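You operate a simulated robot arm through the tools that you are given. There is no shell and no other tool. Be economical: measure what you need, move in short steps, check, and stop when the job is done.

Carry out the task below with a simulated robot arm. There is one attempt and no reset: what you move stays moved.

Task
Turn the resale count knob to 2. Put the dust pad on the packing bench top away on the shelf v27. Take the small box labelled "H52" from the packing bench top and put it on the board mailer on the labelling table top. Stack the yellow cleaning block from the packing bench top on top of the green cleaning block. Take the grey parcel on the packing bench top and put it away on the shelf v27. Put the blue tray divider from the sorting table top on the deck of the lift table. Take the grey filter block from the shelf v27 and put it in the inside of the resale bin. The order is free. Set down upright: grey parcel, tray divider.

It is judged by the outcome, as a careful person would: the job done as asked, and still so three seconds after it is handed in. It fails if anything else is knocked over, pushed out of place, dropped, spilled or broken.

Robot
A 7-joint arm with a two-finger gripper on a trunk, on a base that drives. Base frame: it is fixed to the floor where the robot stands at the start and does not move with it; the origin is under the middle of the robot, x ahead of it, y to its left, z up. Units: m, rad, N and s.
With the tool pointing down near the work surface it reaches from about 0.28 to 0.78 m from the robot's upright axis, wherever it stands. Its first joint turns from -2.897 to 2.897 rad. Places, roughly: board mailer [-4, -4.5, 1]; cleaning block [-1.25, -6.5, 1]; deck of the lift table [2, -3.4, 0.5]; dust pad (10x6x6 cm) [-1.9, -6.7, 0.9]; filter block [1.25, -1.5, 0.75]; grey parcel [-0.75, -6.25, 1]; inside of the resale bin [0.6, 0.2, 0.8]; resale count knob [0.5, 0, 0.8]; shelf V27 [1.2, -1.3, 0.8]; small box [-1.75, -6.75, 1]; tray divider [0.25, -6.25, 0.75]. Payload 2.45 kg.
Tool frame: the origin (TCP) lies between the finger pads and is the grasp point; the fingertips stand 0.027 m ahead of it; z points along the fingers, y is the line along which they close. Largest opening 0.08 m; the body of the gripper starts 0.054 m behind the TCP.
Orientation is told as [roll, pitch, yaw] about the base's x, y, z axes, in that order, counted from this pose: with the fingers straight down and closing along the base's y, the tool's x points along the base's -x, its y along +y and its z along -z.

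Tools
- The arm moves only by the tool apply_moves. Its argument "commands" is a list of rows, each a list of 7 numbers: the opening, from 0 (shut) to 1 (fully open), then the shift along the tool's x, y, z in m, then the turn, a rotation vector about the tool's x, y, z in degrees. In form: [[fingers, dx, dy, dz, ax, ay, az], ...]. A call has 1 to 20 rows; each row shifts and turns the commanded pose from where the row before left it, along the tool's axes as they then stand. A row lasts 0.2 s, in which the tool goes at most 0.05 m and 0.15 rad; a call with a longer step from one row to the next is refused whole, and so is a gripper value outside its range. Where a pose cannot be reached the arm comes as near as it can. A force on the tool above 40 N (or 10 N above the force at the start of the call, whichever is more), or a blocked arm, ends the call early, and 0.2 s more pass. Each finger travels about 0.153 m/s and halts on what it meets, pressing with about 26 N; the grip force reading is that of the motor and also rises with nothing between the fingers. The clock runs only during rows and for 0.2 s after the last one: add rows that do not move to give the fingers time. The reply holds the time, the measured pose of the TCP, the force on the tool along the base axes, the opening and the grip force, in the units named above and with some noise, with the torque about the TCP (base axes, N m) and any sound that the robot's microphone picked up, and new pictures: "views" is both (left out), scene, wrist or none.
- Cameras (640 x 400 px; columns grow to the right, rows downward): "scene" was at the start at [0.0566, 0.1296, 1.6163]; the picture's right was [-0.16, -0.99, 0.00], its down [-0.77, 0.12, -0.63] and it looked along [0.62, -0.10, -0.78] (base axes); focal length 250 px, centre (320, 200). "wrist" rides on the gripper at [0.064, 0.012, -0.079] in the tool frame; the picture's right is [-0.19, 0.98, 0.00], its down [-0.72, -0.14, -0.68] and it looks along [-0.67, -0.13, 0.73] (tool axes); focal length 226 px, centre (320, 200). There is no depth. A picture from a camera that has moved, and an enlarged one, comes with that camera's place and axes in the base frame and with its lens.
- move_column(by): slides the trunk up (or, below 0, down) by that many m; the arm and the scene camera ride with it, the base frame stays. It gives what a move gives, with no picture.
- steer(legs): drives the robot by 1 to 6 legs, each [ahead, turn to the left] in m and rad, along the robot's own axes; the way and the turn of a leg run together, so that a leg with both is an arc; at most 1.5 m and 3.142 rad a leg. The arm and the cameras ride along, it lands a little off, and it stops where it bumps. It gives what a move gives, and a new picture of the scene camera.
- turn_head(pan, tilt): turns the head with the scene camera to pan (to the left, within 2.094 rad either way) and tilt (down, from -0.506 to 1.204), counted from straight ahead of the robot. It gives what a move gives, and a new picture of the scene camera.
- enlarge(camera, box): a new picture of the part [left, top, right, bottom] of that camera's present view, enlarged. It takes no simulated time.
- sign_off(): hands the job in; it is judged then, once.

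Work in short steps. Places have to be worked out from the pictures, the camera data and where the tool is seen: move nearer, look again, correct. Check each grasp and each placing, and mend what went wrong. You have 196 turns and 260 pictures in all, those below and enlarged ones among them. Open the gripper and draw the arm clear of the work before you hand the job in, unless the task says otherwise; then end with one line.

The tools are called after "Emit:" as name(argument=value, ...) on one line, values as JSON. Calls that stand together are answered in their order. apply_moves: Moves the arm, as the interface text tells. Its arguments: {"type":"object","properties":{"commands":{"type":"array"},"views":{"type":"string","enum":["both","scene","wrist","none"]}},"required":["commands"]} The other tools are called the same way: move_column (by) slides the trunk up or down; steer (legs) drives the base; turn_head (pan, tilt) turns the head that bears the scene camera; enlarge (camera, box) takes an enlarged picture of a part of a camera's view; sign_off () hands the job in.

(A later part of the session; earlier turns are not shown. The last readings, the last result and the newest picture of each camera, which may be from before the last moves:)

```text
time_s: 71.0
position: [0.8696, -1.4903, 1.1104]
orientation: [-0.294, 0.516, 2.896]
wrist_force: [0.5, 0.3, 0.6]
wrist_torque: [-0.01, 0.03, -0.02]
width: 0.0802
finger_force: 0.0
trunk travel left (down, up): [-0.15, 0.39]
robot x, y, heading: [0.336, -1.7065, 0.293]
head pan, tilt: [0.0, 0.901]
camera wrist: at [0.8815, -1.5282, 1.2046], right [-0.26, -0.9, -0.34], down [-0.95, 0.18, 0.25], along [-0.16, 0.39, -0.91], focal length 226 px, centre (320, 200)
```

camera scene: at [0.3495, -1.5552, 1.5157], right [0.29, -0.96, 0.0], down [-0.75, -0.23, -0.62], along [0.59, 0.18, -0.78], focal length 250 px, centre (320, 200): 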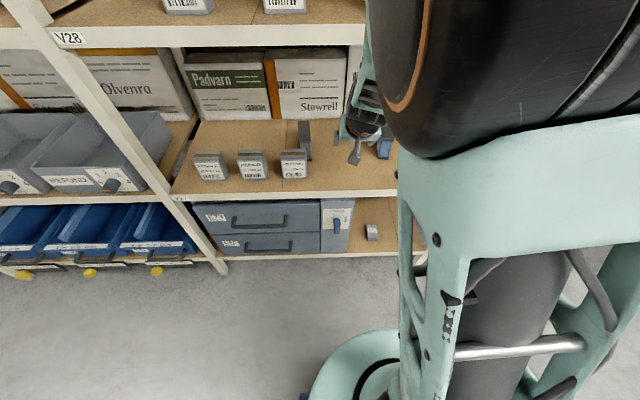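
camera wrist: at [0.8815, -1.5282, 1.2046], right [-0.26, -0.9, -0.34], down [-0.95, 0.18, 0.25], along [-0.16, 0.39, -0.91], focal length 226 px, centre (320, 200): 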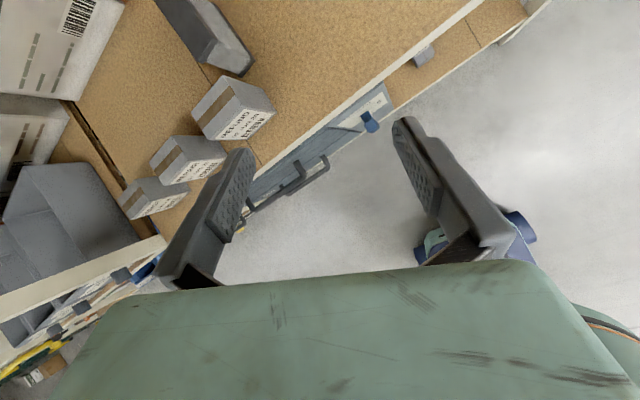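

The flip works. I finish it, pitch to 45°, lower the trunk so the arm passes below V28, and drive in 0.2 m.

Emit:
apply_moves(commands=[[1, 0, 0, 0, 0, 0, -6.75], [1, 0, 0, 0, 0, 0, -6.75], [1, 0, 0, 0, 0, 0, -6.75], [1, 0, 0, 0, 0, 0, -6.75], [1, 0, 0, 0, 0, 6, 0], [1, 0, 0, 0, 0, 5.5, 0]], views="none")

Emit:
move_column(by=-0.13)

Emit:
steer(legs=[[0.18, 0.05]])

Emit:
apply_moves(commands=[[1, 0, 0, 0, 0, 0, 0]], views="wrist")

```text
time_s: 72.4
position: [0.8705, -1.4902, 1.1104]
orientation: [0.005, 0.755, -2.843]
wrist_force: [-0.9, 0.8, -0.6]
wrist_torque: [0.01, -0.01, -0.03]
width: 0.0799
finger_force: 0.1
trunk travel left (down, up): [-0.15, 0.39]
robot x, y, heading: [0.3361, -1.7047, 0.287]
head pan, tilt: [0.0, 0.901]
```

```text
time_s: 74.0
position: [0.8702, -1.4921, 0.9806]
orientation: [0.003, 0.755, -2.842]
wrist_force: [0.4, -0.3, -0.4]
wrist_torque: [0.01, 0.01, -0.02]
width: 0.0798
finger_force: 0.0
trunk travel left (down, up): [-0.02, 0.52]
robot x, y, heading: [0.3379, -1.7075, 0.295]
head pan, tilt: [0.0, 0.901]
```

```text
time_s: 75.5
position: [1.0339, -1.4087, 0.9799]
orientation: [0.004, 0.756, -2.794]
wrist_force: [0.7, 0.3, -0.5]
wrist_torque: [-0.02, 0.04, 0.01]
width: 0.0799
finger_force: 0.1
trunk travel left (down, up): [-0.02, 0.52]
robot x, y, heading: [0.5111, -1.6491, 0.336]
head pan, tilt: [0.0, 0.901]
camera scene: at [0.5156, -1.4977, 1.3857], right [0.33, -0.94, 0.0], down [-0.74, -0.26, -0.62], along [0.59, 0.21, -0.78], focal length 250 px, centre (320, 200)
```

scene: 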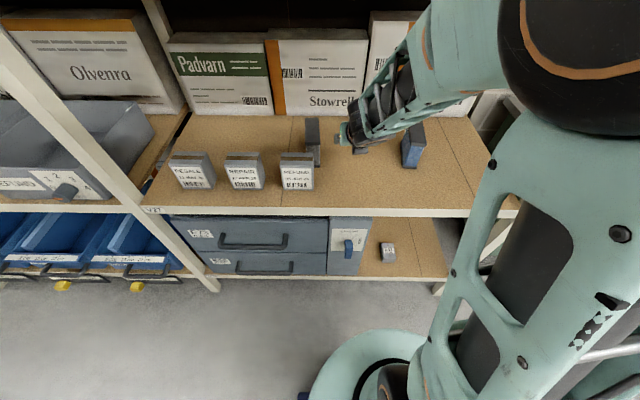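

```text
time_s: 75.9
position: [1.0342, -1.4101, 0.9805]
orientation: [0.004, 0.755, -2.793]
wrist_force: [0.4, -0.7, -0.5]
wrist_torque: [-0.03, -0.03, 0.01]
width: 0.08
finger_force: 0.0
trunk travel left (down, up): [-0.02, 0.52]
robot x, y, heading: [0.5105, -1.652, 0.34]
head pan, tilt: [0.0, 0.901]
camera wrist: at [1.0297, -1.424, 1.0812], right [0.2, -0.97, -0.13], down [-0.98, -0.2, 0.0], along [-0.03, 0.13, -0.99], focal length 226 px, centre (320, 200)
```

wrist: 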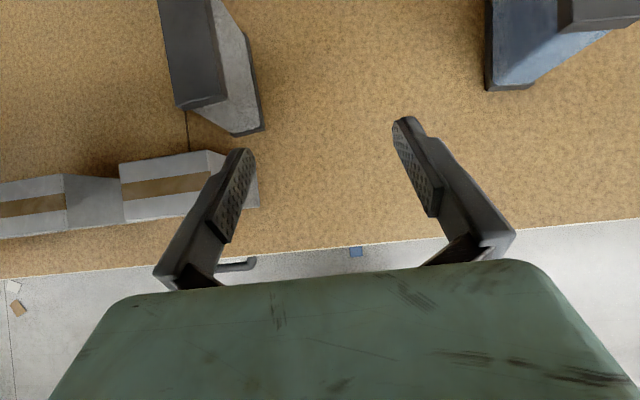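

The downward view is clear. The block is about 0.125 m to the left and 0.11 m ahead, so I shift left over it and check.

Emit:
apply_moves(commands=[[1, 0, -0.04, 0, 0, 0, 0], [1, 0, -0.04, 0, 0, 0, 0], [1, 0, -0.04, 0, 0, 0, 0]], views="wrist")

```text
time_s: 76.7
position: [0.9935, -1.298, 0.9799]
orientation: [0.003, 0.756, -2.793]
wrist_force: [0.0, -1.3, -0.2]
wrist_torque: [0.02, 0.03, 0.0]
width: 0.0799
finger_force: 0.0
trunk travel left (down, up): [-0.02, 0.52]
robot x, y, heading: [0.5095, -1.6528, 0.339]
head pan, tilt: [0.0, 0.901]
camera wrist: at [0.9906, -1.3123, 1.0812], right [0.2, -0.97, -0.13], down [-0.98, -0.2, 0.0], along [-0.03, 0.13, -0.99], focal length 226 px, centre (320, 200)
```

wrist: 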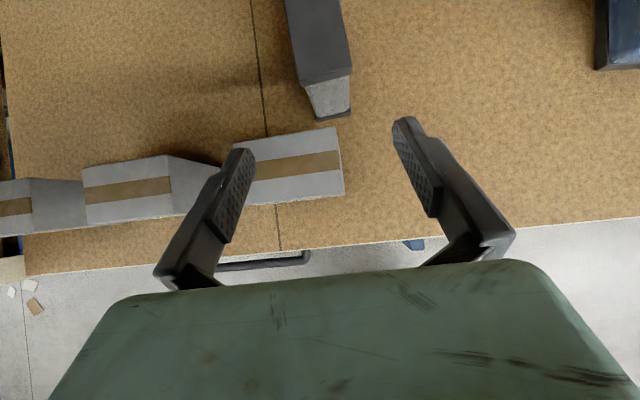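

The block is centred: front at (1.095, -1.267), top at z about 0.873. I steepen the tool to 30° from vertical, go forward 0.14 m, and then down.

Emit:
apply_moves(commands=[[1, 0, 0.005, 0, 0, -6.7, 0], [1, 0, 0, 0, 0, -6.6, 0], [1, 0.0303, 0, 0.0175, 0, 0, 0], [1, 0.0303, 0, 0.0175, 0, 0, 0], [1, 0.0303, 0, 0.0175, 0, 0, 0], [1, 0.0303, 0, 0.0175, 0, 0, 0]], views="both")

```text
time_s: 78.1
position: [1.128, -1.2544, 0.9795]
orientation: [0.003, 0.523, -2.795]
wrist_force: [-0.4, 0.0, -0.6]
wrist_torque: [0.02, -0.02, 0.01]
width: 0.0799
finger_force: 0.1
trunk travel left (down, up): [-0.02, 0.52]
robot x, y, heading: [0.5043, -1.65, 0.341]
head pan, tilt: [0.0, 0.901]
camera scene: at [0.5154, -1.4977, 1.3857], right [0.33, -0.94, 0.0], down [-0.74, -0.26, -0.62], along [0.59, 0.21, -0.78], focal length 250 px, centre (320, 200)
camera wrist: at [1.1462, -1.2597, 1.0787], right [0.17, -0.98, -0.09], down [-0.95, -0.19, 0.23], along [-0.24, 0.05, -0.97], focal length 226 px, centre (320, 200)
```

scene: 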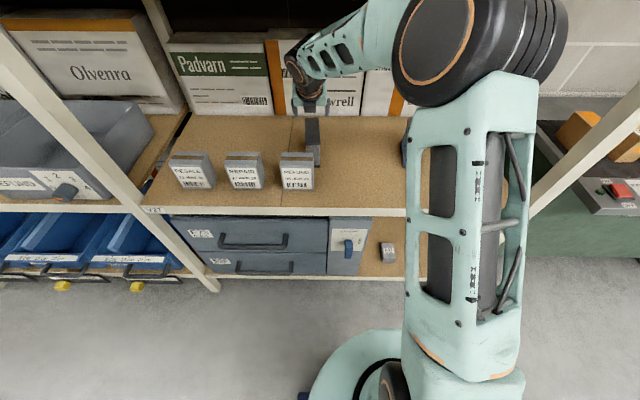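
wrist: 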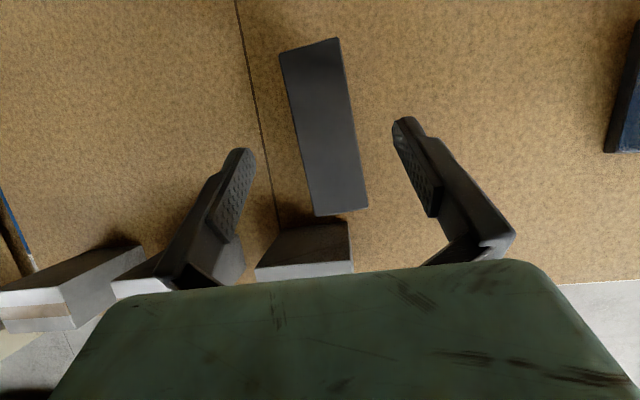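

The block is about 0.14 m long and its centre is at (1.158, -1.243). I move 0.03 m forward and descend, then close.

Emit:
apply_moves(commands=[[1, 0.026, 0, 0.015, 0, 0, 0], [1, -0.0165, 0, 0.0286, 0, 0, 0], [1, -0.0165, 0, 0.0286, 0, 0, 0], [1, -0.0165, 0, 0.0286, 0, 0, 0], [1, -0.0165, 0, 0.0286, 0, 0, 0], [0.3, 0, 0, 0, 0, 0, 0], [0.3, 0, 0, 0, 0, 0, 0], [0.3, 0, 0, 0, 0, 0, 0]], views="wrist")

```text
time_s: 79.3
position: [1.1584, -1.2407, 0.8613]
orientation: [-0.002, 0.544, -2.799]
wrist_force: [2.1, 0.8, 15.3]
wrist_torque: [-0.04, 1.09, -0.01]
width: 0.0491
finger_force: 17.9
trunk travel left (down, up): [-0.02, 0.52]
robot x, y, heading: [0.508, -1.6505, 0.339]
head pan, tilt: [0.0, 0.901]
stopped in row 6: the force on the tool passed its limit at 47 N (the readings are from after the stop); the commanded pose is now the measured one
camera wrist: at [1.175, -1.2486, 0.9614], right [0.18, -0.98, -0.1], down [-0.96, -0.19, 0.21], along [-0.23, 0.06, -0.97], focal length 226 px, centre (320, 200)
```

wrist: 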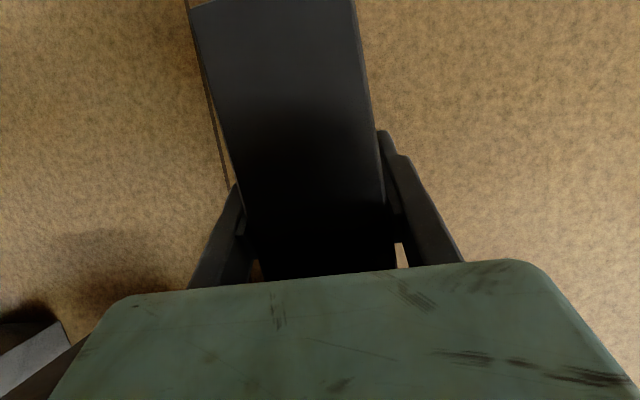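

The palm seems to have met the block top. I back up slightly and close fully.

Emit:
apply_moves(commands=[[0.5, 0.004, 0, -0.007, 0, 0, 0], [0.3, 0, 0, 0, 0, 0, 0], [0.3, 0, 0, 0, 0, 0, 0], [0.3, 0.015, 0, -0.026, 0, 0, 0], [0.3, 0.015, 0, -0.026, 0, 0, 0]], views="both")

```text
time_s: 80.5
position: [1.1572, -1.2409, 0.9239]
orientation: [0.0, 0.542, -2.797]
wrist_force: [0.9, -0.3, -0.8]
wrist_torque: [-0.02, 0.0, -0.01]
width: 0.0481
finger_force: 25.9
trunk travel left (down, up): [-0.02, 0.52]
robot x, y, heading: [0.507, -1.6515, 0.335]
head pan, tilt: [0.0, 0.901]
camera scene: at [0.5157, -1.4976, 1.3857], right [0.33, -0.94, 0.0], down [-0.74, -0.26, -0.62], along [0.59, 0.21, -0.78], focal length 250 px, centre (320, 200)
camera wrist: at [1.1751, -1.247, 1.0238], right [0.18, -0.98, -0.1], down [-0.96, -0.19, 0.22], along [-0.23, 0.06, -0.97], focal length 226 px, centre (320, 200)
```

scene: 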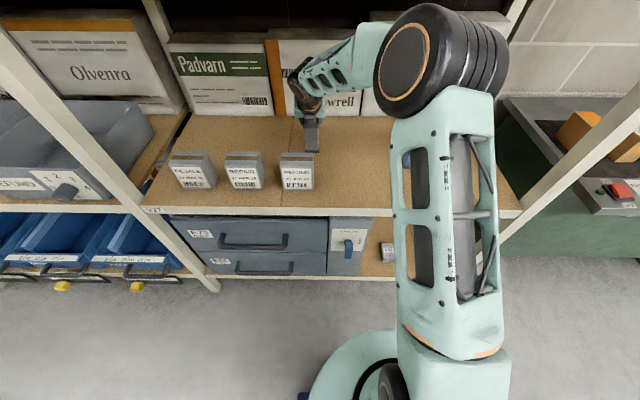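
wrist: 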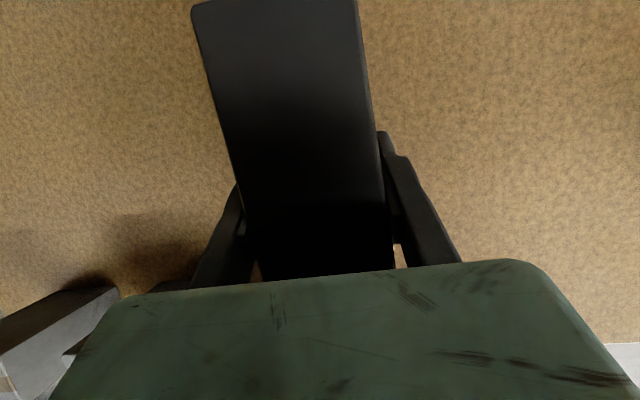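

The block is lifted. I sidestep it 0.12 m right to clear the REFUND box, lift a little more, then back the robot out.

Emit:
apply_moves(commands=[[0.3, 0, 0.04, 0, 0, 0, 0], [0.3, 0, 0.04, 0, 0, 0, 0], [0.3, 0, 0.04, 0, 0, 0, 0], [0.3, 0.015, 0, -0.026, 0, 0, 0]], views="none")

Emit:
steer(legs=[[-0.35, 0]])

```text
time_s: 81.5
position: [1.1972, -1.3559, 0.9542]
orientation: [0.0, 0.54, -2.798]
wrist_force: [-0.1, -1.0, -1.5]
wrist_torque: [0.01, 0.0, 0.01]
width: 0.0477
finger_force: 26.1
trunk travel left (down, up): [-0.02, 0.52]
robot x, y, heading: [0.509, -1.6505, 0.34]
head pan, tilt: [0.0, 0.901]
```

```text
time_s: 83.8
position: [0.8669, -1.469, 0.9539]
orientation: [0.001, 0.54, -2.791]
wrist_force: [0.1, 0.3, -1.1]
wrist_torque: [0.0, 0.03, -0.04]
width: 0.0475
finger_force: 25.7
trunk travel left (down, up): [-0.02, 0.52]
robot x, y, heading: [0.1829, -1.7651, 0.347]
head pan, tilt: [0.0, 0.901]
camera scene: at [0.1871, -1.6149, 1.3857], right [0.34, -0.94, 0.0], down [-0.74, -0.27, -0.62], along [0.58, 0.21, -0.78], focal length 250 px, centre (320, 200)
```

scene: 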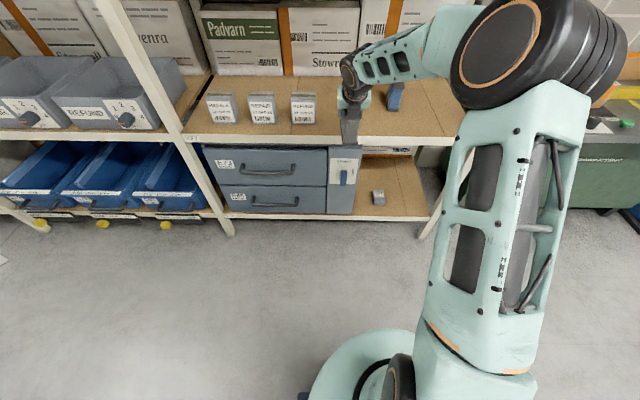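

The block is held. I retract the arm 0.15 m, then drive back along the rack to the resale bin.

Emit:
apply_moves(commands=[[0.3, -0.0347, 0, -0.02, 0, 0, 0], [0.3, -0.0347, 0, -0.02, 0, 0, 0], [0.3, -0.0347, 0, -0.02, 0, 0, 0], [0.3, -0.0347, 0, -0.02, 0, 0, 0]], views="none")

Emit:
steer(legs=[[0, 1.44], [0.9, 0], [0.78, 0], [0, -1.45]])

```text
time_s: 84.8
position: [0.7148, -1.5263, 0.949]
orientation: [0.0, 0.539, -2.79]
wrist_force: [0.2, 0.5, -2.1]
wrist_torque: [-0.04, 0.01, 0.0]
width: 0.0474
finger_force: 26.2
trunk travel left (down, up): [-0.02, 0.52]
robot x, y, heading: [0.1841, -1.769, 0.345]
head pan, tilt: [0.0, 0.901]
```

```text
time_s: 99.5
position: [0.3107, 0.3301, 0.9489]
orientation: [-0.013, 0.543, -2.428]
wrist_force: [-1.1, 2.2, -1.8]
wrist_torque: [0.25, 0.11, 0.18]
width: 0.048
finger_force: 17.8
trunk travel left (down, up): [-0.02, 0.52]
robot x, y, heading: [-0.1021, -0.087, 0.691]
head pan, tilt: [0.0, 0.901]
stopped in leg 4: the force on the tool passed its limit at 63 N (the readings are from after the stop); the commanded pose is now the measured one
camera scene: at [-0.1472, 0.0567, 1.3857], right [0.64, -0.77, 0.0], down [-0.6, -0.5, -0.62], along [0.48, 0.4, -0.78], focal length 250 px, centre (320, 200)
```

scene: 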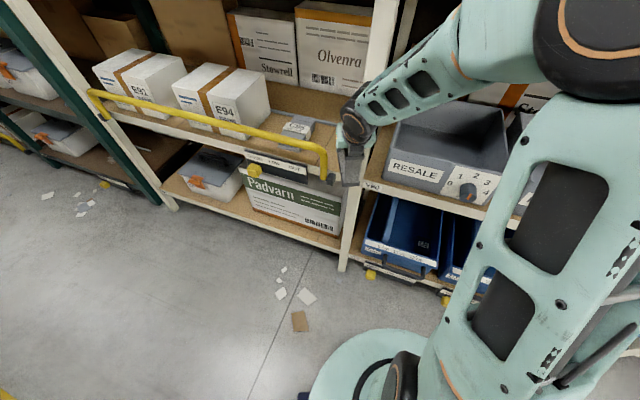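

The block touched something near the rack post or yellow rail while turning. I look with the wrist camera before backing away.

Emit:
apply_moves(commands=[[0.3, 0, 0, 0, 0, 0, 0]], views="wrist")

Emit:
enlarge(camera="scene", box=[230, 90, 430, 215])

```text
time_s: 99.9
position: [0.3102, 0.3303, 0.9483]
orientation: [-0.014, 0.544, -2.428]
wrist_force: [-3.7, 4.4, -2.3]
wrist_torque: [0.47, 0.31, 0.31]
width: 0.0476
finger_force: 26.0
trunk travel left (down, up): [-0.02, 0.52]
robot x, y, heading: [-0.1031, -0.0893, 0.695]
head pan, tilt: [0.0, 0.901]
camera wrist: at [0.3296, 0.3285, 1.0489], right [0.52, -0.84, -0.11], down [-0.82, -0.53, 0.21], along [-0.24, -0.02, -0.97], focal length 226 px, centre (320, 200)
```

wrist: 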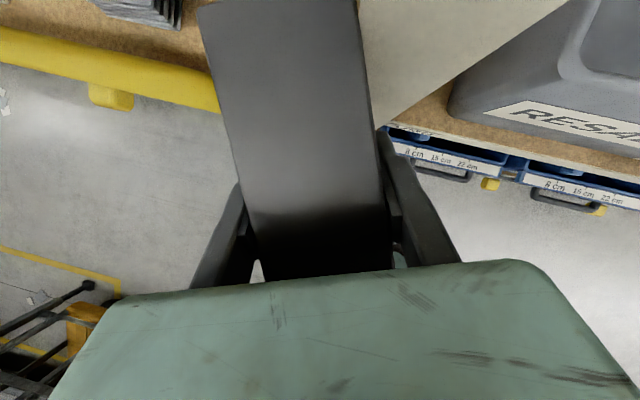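

```text
3.20 times, centred on (330, 152) of scene
camera zoom: at [-0.1474, 0.0569, 1.3857], right [0.64, -0.77, 0.0], down [-0.6, -0.5, -0.62], along [0.48, 0.4, -0.78], focal length 801 px, centre (288, 352)
```

zoom: 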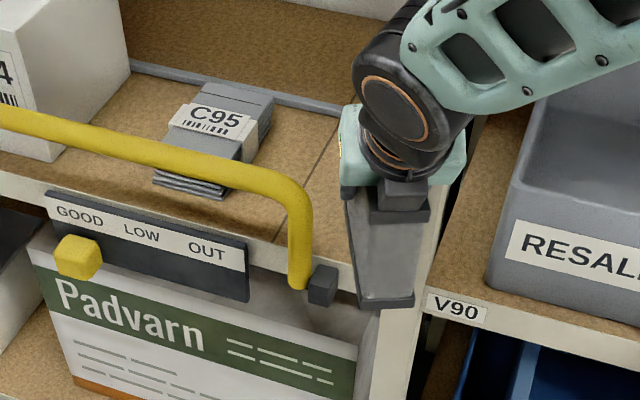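

The block only touched the rack post, and nothing appears displaced. I back off 0.13 m and finish the turn.

Emit:
steer(legs=[[-0.13, 0], [0, -0.35]])

Emit:
apply_moves(commands=[[0.3, 0, 0, 0, 0, 0, 0]], views="wrist")

```text
time_s: 102.3
position: [0.3313, 0.0729, 0.9483]
orientation: [-0.014, 0.543, -2.787]
wrist_force: [0.6, 0.3, -1.7]
wrist_torque: [0.02, -0.02, 0.02]
width: 0.0477
finger_force: 26.2
trunk travel left (down, up): [-0.02, 0.52]
robot x, y, heading: [-0.2027, -0.1726, 0.325]
head pan, tilt: [0.0, 0.901]
camera scene: at [-0.1932, -0.0193, 1.3857], right [0.32, -0.95, 0.0], down [-0.74, -0.25, -0.62], along [0.59, 0.2, -0.78], focal length 250 px, centre (320, 200)
```

scene: 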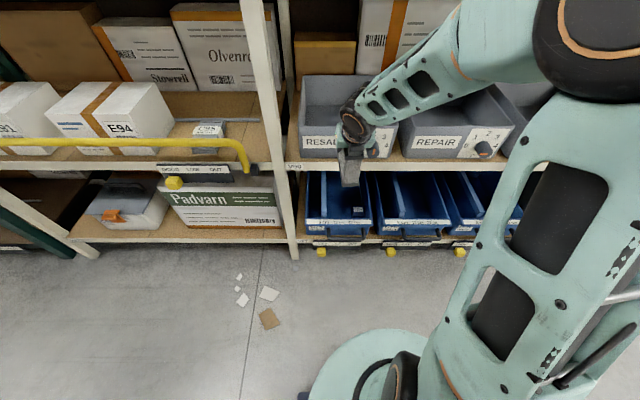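

```text
time_s: 102.7
position: [0.3317, 0.073, 0.9481]
orientation: [-0.014, 0.543, -2.789]
wrist_force: [0.4, -0.8, -1.4]
wrist_torque: [0.01, -0.02, -0.01]
width: 0.0472
finger_force: 25.8
trunk travel left (down, up): [-0.02, 0.52]
robot x, y, heading: [-0.201, -0.1732, 0.33]
head pan, tilt: [0.0, 0.901]
camera wrist: at [0.3491, 0.0659, 1.0489], right [0.19, -0.98, -0.11], down [-0.95, -0.21, 0.21], along [-0.23, 0.07, -0.97], focal length 226 px, centre (320, 200)
```

wrist: 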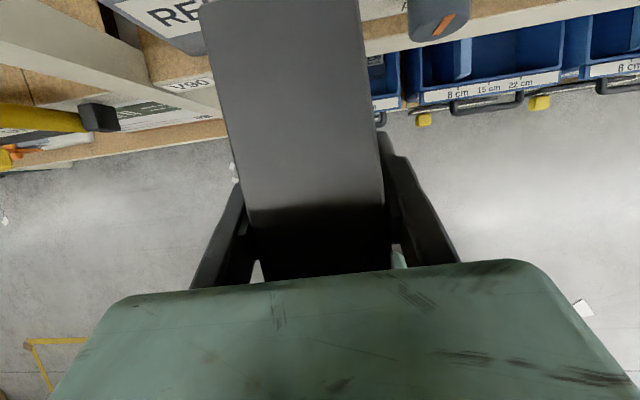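

Emit:
turn_head(pan=0.0, tilt=0.45)

Emit:
enlarge(camera="scene", box=[220, 200, 460, 350])

```text
time_s: 103.6
position: [0.3314, 0.0739, 0.9482]
orientation: [-0.014, 0.543, -2.788]
wrist_force: [-0.1, 0.2, -1.9]
wrist_torque: [0.01, -0.01, -0.02]
width: 0.0475
finger_force: 25.8
trunk travel left (down, up): [-0.02, 0.52]
robot x, y, heading: [-0.2037, -0.1719, 0.328]
head pan, tilt: [0.0, 0.45]
camera scene: at [-0.1776, -0.014, 1.424], right [0.32, -0.95, 0.0], down [-0.41, -0.14, -0.9], along [0.85, 0.29, -0.44], focal length 250 px, centre (320, 200)
```

scene: 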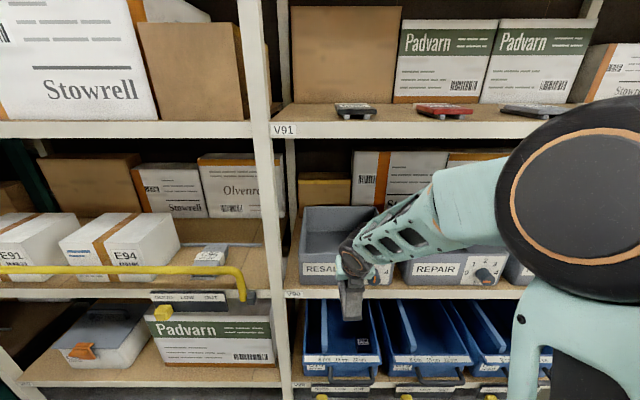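

```text
2.67 times, centred on (340, 275) of scene
camera zoom: at [-0.1776, -0.014, 1.424], right [0.32, -0.95, 0.0], down [-0.41, -0.14, -0.9], along [0.85, 0.29, -0.44], focal length 668 px, centre (267, 0)
```

zoom: 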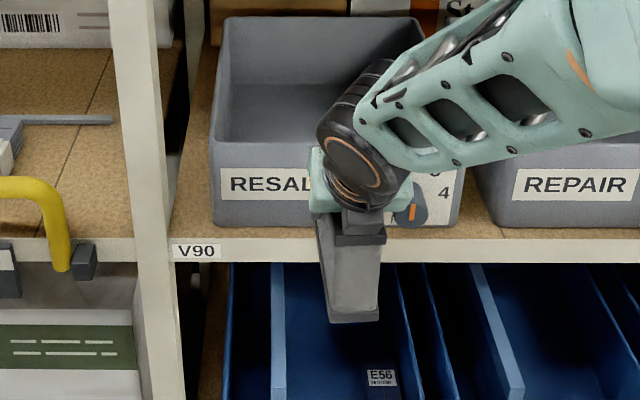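

Shelf V91's underside is at about 1.28 and the bin rim at about 0.89. I tilt the tool 20° more so the forearm stays low, raise it 0.08 m, and drive 0.1 m forward.

Emit:
apply_moves(commands=[[0.3, 0, 0, 0, 0, 6.67, 0], [0.3, 0, 0, 0, 0, 6.67, 0], [0.3, 0, 0, 0, 0, 6.67, 0], [0.3, 0.0311, 0, -0.0252, 0, 0, 0], [0.3, 0.0311, 0, -0.0252, 0, 0, 0]], views="none")

Emit:
steer(legs=[[0.1, 0]])

Emit:
apply_moves(commands=[[0.3, 0, 0, 0, 0, 0, 0]], views="wrist")

```text
time_s: 104.8
position: [0.349, 0.0782, 1.0267]
orientation: [-0.015, 0.658, -2.789]
wrist_force: [0.1, -0.1, -1.5]
wrist_torque: [-0.05, 0.02, 0.06]
width: 0.0471
finger_force: 25.7
out of reach, approached as far as the arm can: row 2, 3
trunk travel left (down, up): [-0.02, 0.52]
robot x, y, heading: [-0.2017, -0.1725, 0.325]
head pan, tilt: [0.0, 0.45]
```

```text
time_s: 106.0
position: [0.4452, 0.1102, 1.0264]
orientation: [-0.016, 0.658, -2.79]
wrist_force: [-0.2, 0.2, -1.5]
wrist_torque: [0.02, 0.01, 0.01]
width: 0.0475
finger_force: 26.5
trunk travel left (down, up): [-0.02, 0.52]
robot x, y, heading: [-0.1063, -0.1396, 0.327]
head pan, tilt: [0.0, 0.45]
camera scene: at [-0.0827, 0.0181, 1.4241], right [0.32, -0.95, 0.0], down [-0.41, -0.14, -0.9], along [0.85, 0.29, -0.44], focal length 250 px, centre (320, 200)
```

scene: 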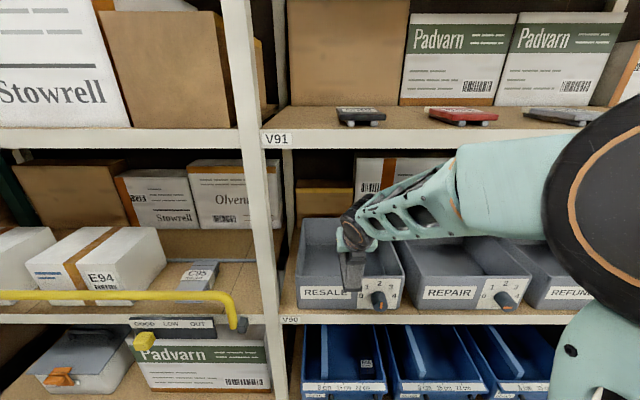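

```text
time_s: 106.4
position: [0.444, 0.1101, 1.0258]
orientation: [-0.016, 0.659, -2.79]
wrist_force: [-0.1, -1.3, -1.1]
wrist_torque: [-0.01, 0.03, 0.0]
width: 0.0476
finger_force: 25.9
trunk travel left (down, up): [-0.02, 0.52]
robot x, y, heading: [-0.1046, -0.1383, 0.324]
head pan, tilt: [0.0, 0.45]
camera wrist: at [0.451, 0.0988, 1.1274], right [0.2, -0.97, -0.13], down [-0.97, -0.22, 0.1], along [-0.13, 0.11, -0.99], focal length 226 px, centre (320, 200)
```

wrist: 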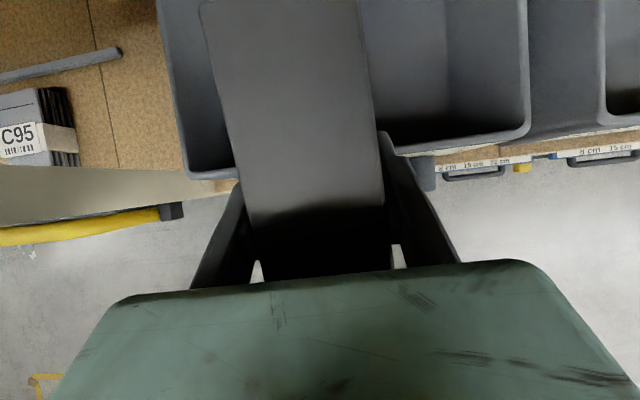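

The block is over the rim with clearance. I move forward 0.14 m and slightly right, into the bin mouth.

Emit:
apply_moves(commands=[[0.3, 0.0277, 0.01, 0.0215, 0, 0, 0], [0.3, 0.0277, 0.01, 0.0215, 0, 0, 0], [0.3, 0.0277, 0.01, 0.0215, 0, 0, 0], [0.3, 0.0277, 0, 0.0215, 0, 0, 0]])

```text
time_s: 107.4
position: [0.5845, 0.1316, 1.0239]
orientation: [-0.014, 0.658, -2.79]
wrist_force: [0.2, -0.9, -1.1]
wrist_torque: [-0.02, 0.03, 0.03]
width: 0.0473
finger_force: 26.3
trunk travel left (down, up): [-0.02, 0.52]
robot x, y, heading: [-0.1076, -0.1426, 0.327]
head pan, tilt: [0.0, 0.45]
camera scene: at [-0.0827, 0.018, 1.424], right [0.32, -0.95, 0.0], down [-0.41, -0.14, -0.9], along [0.85, 0.29, -0.44], focal length 250 px, centre (320, 200)
camera wrist: at [0.5903, 0.1195, 1.1248], right [0.2, -0.97, -0.13], down [-0.97, -0.22, 0.1], along [-0.13, 0.11, -0.99], focal length 226 px, centre (320, 200)
```

scene: 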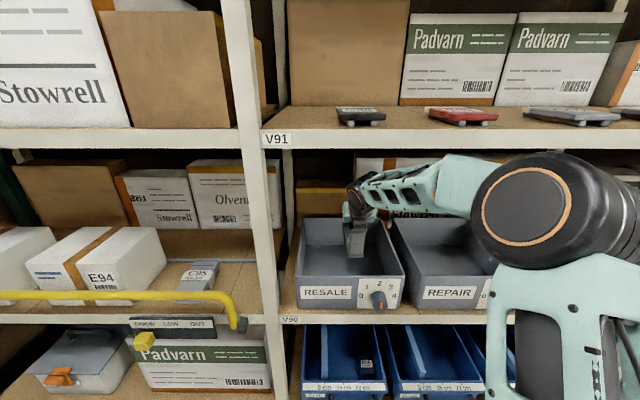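
wrist: 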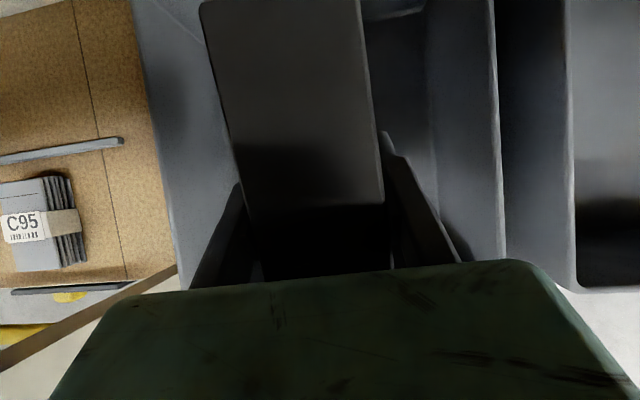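

The block is inside the bin mouth. I lower it, levelling the tilt as it goes.

Emit:
apply_moves(commands=[[0.3, -0.0184, 0, 0.0237, 0, -2.2, 0], [0.3, -0.0177, 0, 0.0243, 0, -2.2, 0], [0.3, -0.0165, 0, 0.025, 0, -2.2, 0], [0.3, -0.0129, 0, 0.0214, 0, 0, 0], [0.3, -0.0051, 0, 0.0086, 0, 0, 0], [0.3, -0.0051, 0, 0.0086, 0, 0, 0], [0.3, -0.0051, 0, 0.0086, 0, 0, 0]])

```text
time_s: 109.0
position: [0.584, 0.1314, 0.8806]
orientation: [-0.014, 0.543, -2.79]
wrist_force: [0.7, 1.2, -1.2]
wrist_torque: [0.02, -0.02, 0.01]
width: 0.0475
finger_force: 26.1
trunk travel left (down, up): [-0.02, 0.52]
robot x, y, heading: [-0.1023, -0.1428, 0.329]
head pan, tilt: [0.0, 0.45]
camera scene: at [-0.0827, 0.0182, 1.4241], right [0.32, -0.95, 0.0], down [-0.41, -0.14, -0.9], along [0.85, 0.29, -0.44], focal length 250 px, centre (320, 200)
camera wrist: at [0.6027, 0.1242, 0.9805], right [0.19, -0.98, -0.11], down [-0.95, -0.21, 0.21], along [-0.23, 0.07, -0.97], focal length 226 px, centre (320, 200)
```

scene: 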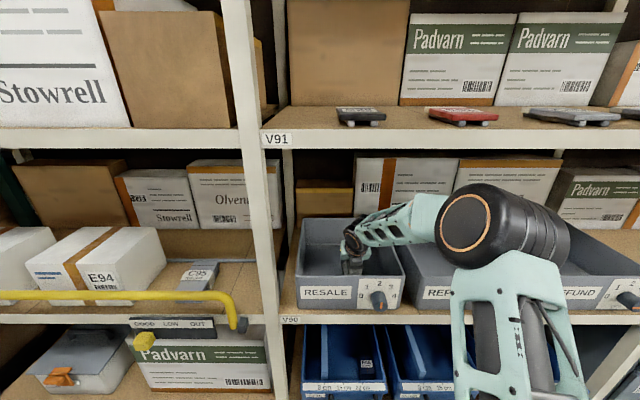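
wrist: 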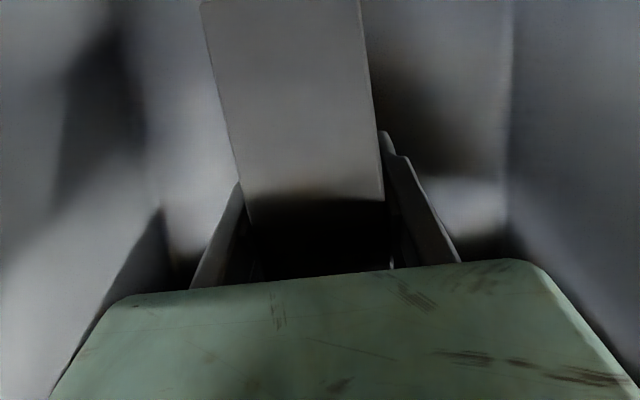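

Emit:
apply_moves(commands=[[0.3, -0.0026, 0, 0.0043, 0, 0, 0], [0.3, -0.0026, 0, 0.0043, 0, 0, 0], [0.3, -0.0026, 0, 0.0043, 0, 0, 0]], views="none")

```text
time_s: 109.8
position: [0.5861, 0.1332, 0.8707]
orientation: [-0.017, 0.555, -2.789]
wrist_force: [-5.8, -0.6, 31.0]
wrist_torque: [-0.68, -0.12, -0.18]
width: 0.0475
finger_force: 26.2
trunk travel left (down, up): [-0.02, 0.52]
robot x, y, heading: [-0.1069, -0.141, 0.332]
head pan, tilt: [0.0, 0.45]
```

The block is in contact with the bin floor. I open and rise out along the tool.

Emit:
apply_moves(commands=[[0.3, 0.001, 0, -0.002, 0, 0, 0], [0.75, 0, 0, 0, 0, 0, 0], [0.85, 0, 0, 0, 0, 0, 0], [0.85, 0, 0, -0.03, 0, 0, 0], [0.85, 0, 0, -0.03, 0, 0, 0], [0.85, 0, 0, -0.04, 0, 0, 0], [0.85, 0, 0, -0.04, 0, 0, 0], [0.85, 0, 0, -0.04, 0, 0, 0]])

```text
time_s: 111.6
position: [0.5051, 0.1018, 1.0221]
orientation: [-0.014, 0.542, -2.789]
wrist_force: [-0.1, 0.6, -0.5]
wrist_torque: [-0.01, 0.0, 0.02]
width: 0.0681
finger_force: 0.1
trunk travel left (down, up): [-0.02, 0.52]
robot x, y, heading: [-0.1115, -0.1401, 0.333]
head pan, tilt: [0.0, 0.45]
camera scene: at [-0.0828, 0.0182, 1.4241], right [0.32, -0.95, 0.0], down [-0.41, -0.14, -0.9], along [0.85, 0.29, -0.44], focal length 250 px, centre (320, 200)
camera wrist: at [0.522, 0.0939, 1.123], right [0.19, -0.98, -0.11], down [-0.95, -0.21, 0.21], along [-0.23, 0.07, -0.97], focal length 226 px, centre (320, 200)
```

scene: 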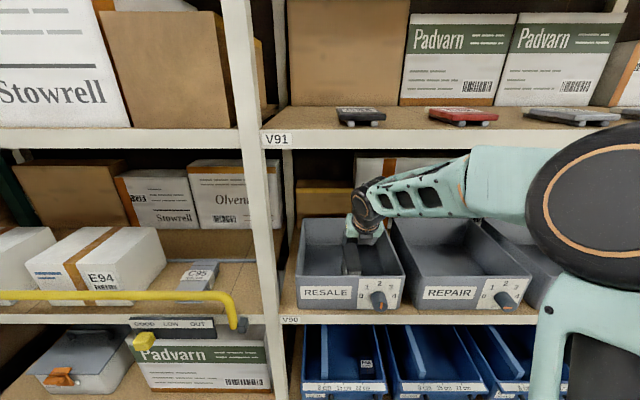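
wrist: 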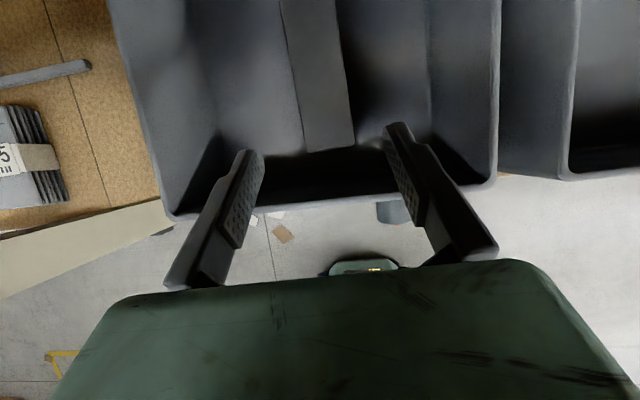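

The filter block rests in the resale bin and the knob is still at 2. I retract the arm to a vertical tool pose and drive toward the packing bench.

Emit:
apply_moves(commands=[[0.85, -0.0343, 0, -0.0206, 0, 0, 0], [0.85, -0.0343, 0, -0.0206, 0, 0, 0], [0.85, -0.0343, 0, -0.0206, 0, 0, 0], [0.85, -0.0343, 0, -0.0206, 0, 0, 0], [0.85, 0, 0, 0, 0, -7.75, 0], [0.85, 0, 0, 0, 0, -7.75, 0], [0.85, 0, 0, 0, 0, -7.75, 0], [0.85, 0, 0, 0, 0, -7.75, 0]], views="none")

Emit:
steer(legs=[[-0.08, 0], [0, -1.57], [1.5, 0]])

```text
time_s: 113.4
position: [0.3547, 0.0446, 1.0229]
orientation: [-0.01, 0.001, -2.783]
wrist_force: [0.4, -0.4, -0.3]
wrist_torque: [-0.04, -0.02, -0.03]
width: 0.068
finger_force: 0.0
out of reach, approached as far as the arm can: row 4
trunk travel left (down, up): [-0.02, 0.52]
robot x, y, heading: [-0.1039, -0.1393, 0.321]
head pan, tilt: [0.0, 0.45]
```

```text
time_s: 125.3
position: [0.3635, -2.0489, 1.0234]
orientation: [-0.011, 0.002, 1.86]
wrist_force: [0.0, -0.4, 0.2]
wrist_torque: [0.0, -0.03, 0.02]
width: 0.0681
finger_force: 0.2
trunk travel left (down, up): [-0.02, 0.52]
robot x, y, heading: [0.2153, -1.5762, -1.315]
head pan, tilt: [0.0, 0.45]
camera scene: at [0.368, -1.6091, 1.4241], right [-0.97, -0.25, 0.0], down [-0.11, 0.42, -0.9], along [0.23, -0.87, -0.44], focal length 250 px, centre (320, 200)
```

scene: 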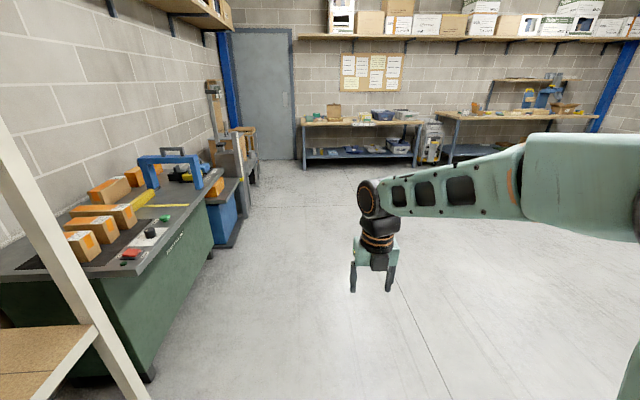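

The way is clear. I raise the trunk and drive diagonally toward the packing bench, stopping short to look.

Emit:
move_column(by=0.25)

Emit:
steer(legs=[[0, -0.665], [1.4, 0], [1.4, 0], [1.0, 0], [0, 0.7]])

```text
time_s: 127.9
position: [0.3634, -2.0501, 1.2729]
orientation: [-0.012, 0.004, 1.858]
wrist_force: [-0.1, -0.2, 0.4]
wrist_torque: [-0.01, -0.03, 0.01]
width: 0.0681
finger_force: 0.0
trunk travel left (down, up): [-0.27, 0.27]
robot x, y, heading: [0.212, -1.5738, -1.314]
head pan, tilt: [0.0, 0.45]
```

```text
time_s: 149.8
position: [-1.0219, -5.5076, 1.273]
orientation: [-0.012, 0.003, 1.914]
wrist_force: [0.5, 0.5, -0.3]
wrist_torque: [0.02, 0.01, 0.03]
width: 0.0682
finger_force: 0.0
trunk travel left (down, up): [-0.27, 0.27]
robot x, y, heading: [-1.1972, -5.0386, -1.256]
head pan, tilt: [0.0, 0.45]
camera scene: at [-1.0418, -5.067, 1.6741], right [-0.95, -0.31, 0.0], down [-0.13, 0.41, -0.9], along [0.28, -0.86, -0.44], focal length 250 px, centre (320, 200)
```

scene: 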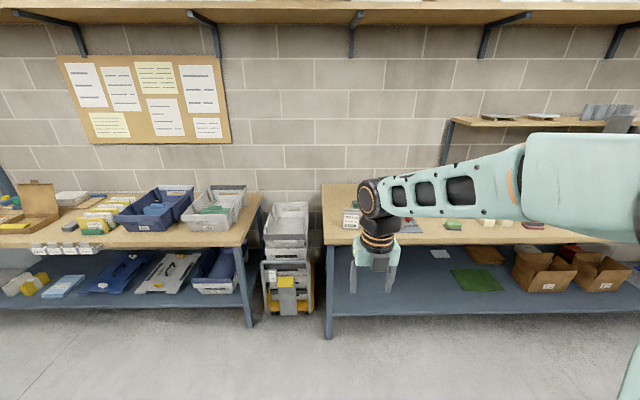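

The packing bench is ahead on the right, so I shift about 0.6 m to the right along it.

Emit:
steer(legs=[[0, -1.57], [0.55, 0], [0, 1.59], [0.2, 0]])

Emit:
turn_head(pan=0.0, tilt=0.7)

```text
time_s: 162.0
position: [-1.4342, -5.8726, 1.2717]
orientation: [-0.012, 0.001, 1.98]
wrist_force: [0.6, -0.7, -0.6]
wrist_torque: [0.03, 0.01, 0.03]
width: 0.0682
finger_force: 0.0
trunk travel left (down, up): [-0.27, 0.27]
robot x, y, heading: [-1.6418, -5.4166, -1.193]
head pan, tilt: [0.0, 0.45]
camera scene: at [-1.484, -5.4348, 1.674], right [-0.93, -0.37, 0.0], down [-0.16, 0.41, -0.9], along [0.33, -0.84, -0.44], focal length 250 px, centre (320, 200)
```

scene: 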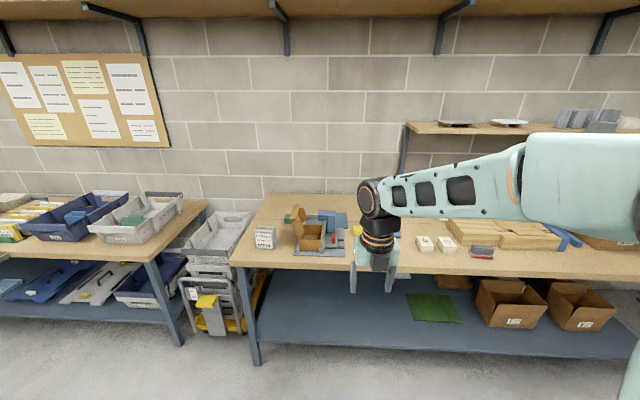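

```text
time_s: 162.8
position: [-1.4345, -5.8714, 1.2725]
orientation: [-0.012, 0.003, 1.98]
wrist_force: [-0.1, 0.3, -1.0]
wrist_torque: [0.0, -0.01, 0.0]
width: 0.0678
finger_force: 0.1
trunk travel left (down, up): [-0.27, 0.27]
robot x, y, heading: [-1.6407, -5.4227, -1.196]
head pan, tilt: [0.0, 0.7]
camera scene: at [-1.4871, -5.4272, 1.652], right [-0.93, -0.37, 0.0], down [-0.24, 0.6, -0.77], along [0.28, -0.71, -0.64], focal length 250 px, centre (320, 200)
```

scene: 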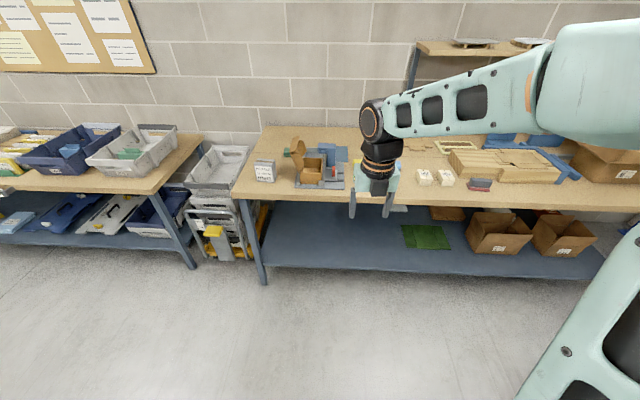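

Emit:
enlarge(camera="scene", box=[230, 120, 410, 220])

Emit:
enlarge(camera="scene", box=[400, 120, 640, 220])

Emit:
enlarge(camera="wrist", box=[0, 0, 640, 400])

```text
3.56 times, centred on (320, 170) of scene
camera zoom: at [-1.4871, -5.4272, 1.652], right [-0.93, -0.37, 0.0], down [-0.24, 0.6, -0.77], along [0.28, -0.71, -0.64], focal length 890 px, centre (320, 307)
```

zoom: 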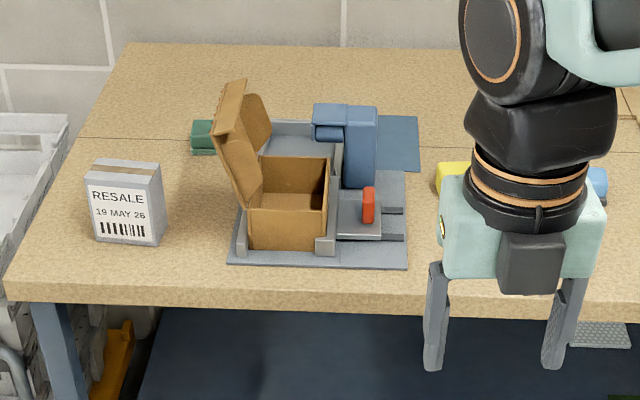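

```text
2.67 times, centred on (520, 170) of scene
camera zoom: at [-1.4871, -5.4272, 1.652], right [-0.93, -0.37, 0.0], down [-0.24, 0.6, -0.77], along [0.28, -0.71, -0.64], focal length 668 px, centre (-213, 280)
```

zoom: 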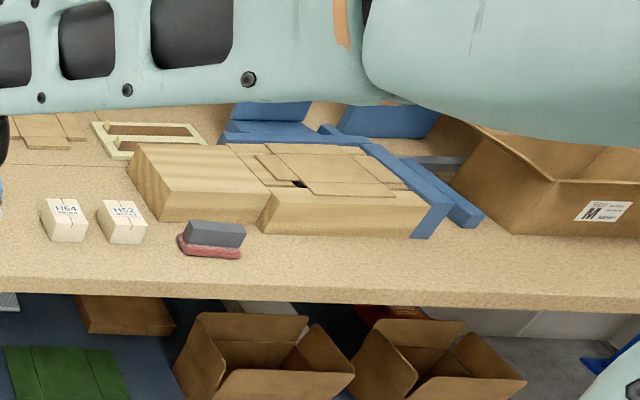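

```text
1.00 times, centred on (320, 200) of wrist (not enlarged: the box is as wide or as high as the picture)
camera zoom: at [-1.4221, -5.9347, 1.3517], right [-0.98, -0.21, -0.01], down [-0.17, 0.71, 0.68], along [-0.14, 0.67, -0.73], focal length 226 px, centre (320, 200)
```

zoom: 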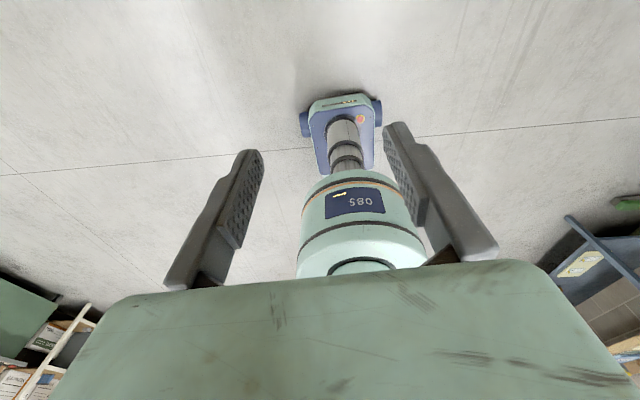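

Everything on the bench is identified: the grey RESALE 19 MAY parcel, green and yellow blocks, H64 and H52 boxes, and the dust pad. I unflip the wrist so the camera looks forward for table picking.

Emit:
apply_moves(commands=[[1, 0, 0, 0, 0, 0, 8.5], [1, 0, 0, 0, 0, 0, 8.5], [1, 0, 0, 0, 0, 0, 8.5], [1, 0, 0, 0, 0, 0, 8.5], [1, 0, 0, 0, 0, 0, 8.5], [1, 0, 0, 0, 0, 0, 8.5], [1, 0, 0, 0, 0, 0, 8.5], [1, 0, 0, 0, 0, 0, 8.5], [1, 0, 0, 0, 0, 0, 8.5], [1, 0, 0, 0, 0, 0, 8.5], [1, 0, 0, 0, 0, 0, 8.5], [1, 0, 0, 0, 0, 0, 8.5], [1, 0, 0, 0, 0, 0, 8.5], [1, 0, 0, 0, 0, 0, 8.5], [1, 0, 0, 0, 0, 0, 8.5], [1, 0, 0, 0, 0, 0, 8.5], [1, 0, 0, 0, 0, 0, 8.5], [1, 0, 0, 0, 0, 0, 8.5], [1, 0, 0, 0, 0, 0, 8.5], [1, 0, 0, 0, 0, 0, 8.5]], views="none")

Emit:
steer(legs=[[0.15, 0.0]])

Emit:
apply_moves(commands=[[1, 0, 0, 0, 0, 0, 0]], views="wrist")

```text
time_s: 167.0
position: [-1.4373, -5.8722, 1.2719]
orientation: [0.013, -0.004, -0.989]
wrist_force: [0.3, 0.1, -0.1]
wrist_torque: [0.02, -0.01, -0.02]
width: 0.0801
finger_force: 0.0
trunk travel left (down, up): [-0.27, 0.27]
robot x, y, heading: [-1.6397, -5.4221, -1.195]
head pan, tilt: [0.0, 0.7]
```

```text
time_s: 168.3
position: [-1.3799, -6.0096, 1.272]
orientation: [0.014, -0.002, -0.983]
wrist_force: [0.2, -0.4, 0.7]
wrist_torque: [0.06, 0.02, 0.01]
width: 0.0799
finger_force: 0.0
trunk travel left (down, up): [-0.27, 0.27]
robot x, y, heading: [-1.59, -5.5516, -1.188]
head pan, tilt: [0.0, 0.7]
camera scene: at [-1.4317, -5.5648, 1.6518], right [-0.93, -0.37, 0.0], down [-0.24, 0.6, -0.76], along [0.28, -0.71, -0.65], focal length 250 px, centre (320, 200)
```

scene: 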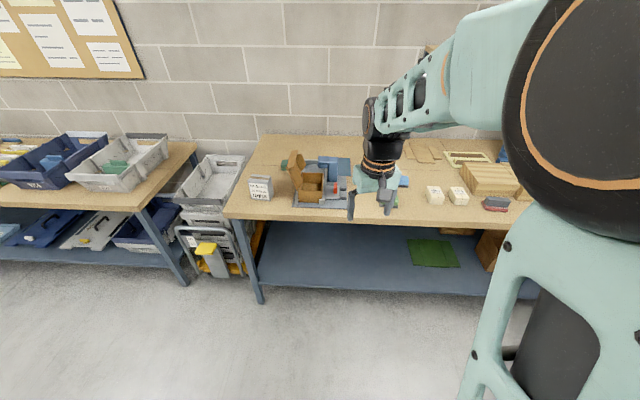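

```text
time_s: 168.7
position: [-1.3795, -6.0098, 1.2722]
orientation: [0.011, -0.004, -0.986]
wrist_force: [0.9, -0.7, -0.6]
wrist_torque: [0.01, -0.02, 0.0]
width: 0.08
finger_force: 0.0
trunk travel left (down, up): [-0.27, 0.27]
robot x, y, heading: [-1.5905, -5.559, -1.188]
head pan, tilt: [0.0, 0.7]
camera wrist: at [-1.4054, -5.9487, 1.3514], right [0.92, 0.38, 0.01], down [0.27, -0.68, 0.68], along [0.27, -0.63, -0.73], focal length 226 px, centre (320, 200)
```

wrist: 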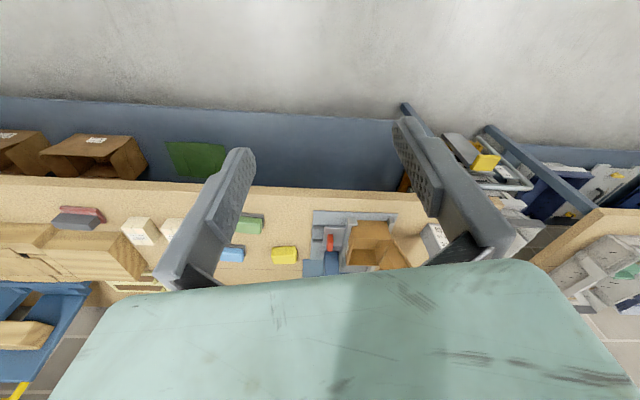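

Emit:
enlarge(camera="wrist", box=[160, 180, 480, 300])

Emit:
enlarge(camera="scene", box=[230, 130, 420, 230])

```text
2.00 times, centred on (320, 240) of wrist
camera zoom: at [-1.4054, -5.9487, 1.3514], right [0.92, 0.38, 0.01], down [0.27, -0.68, 0.68], along [0.27, -0.63, -0.73], focal length 452 px, centre (320, 120)
```

zoom: 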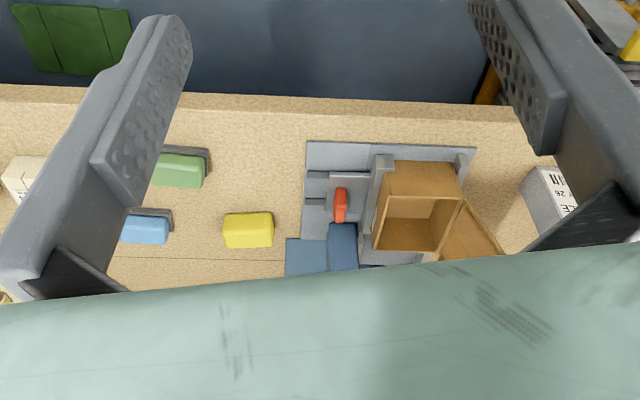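

```text
3.37 times, centred on (325, 180) of scene
camera zoom: at [-1.4322, -5.5638, 1.6519], right [-0.93, -0.37, 0.0], down [-0.24, 0.6, -0.76], along [0.28, -0.71, -0.64], focal length 844 px, centre (303, 267)
```

zoom: 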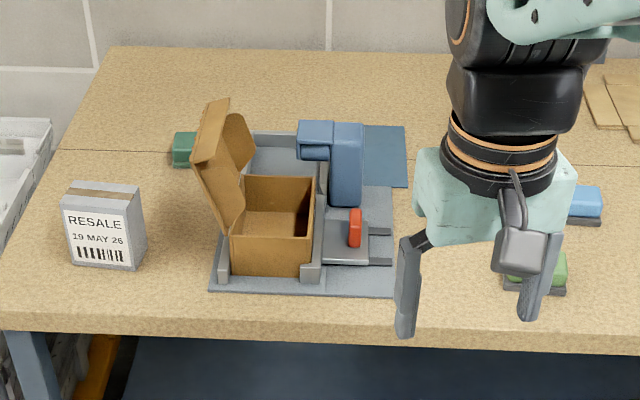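

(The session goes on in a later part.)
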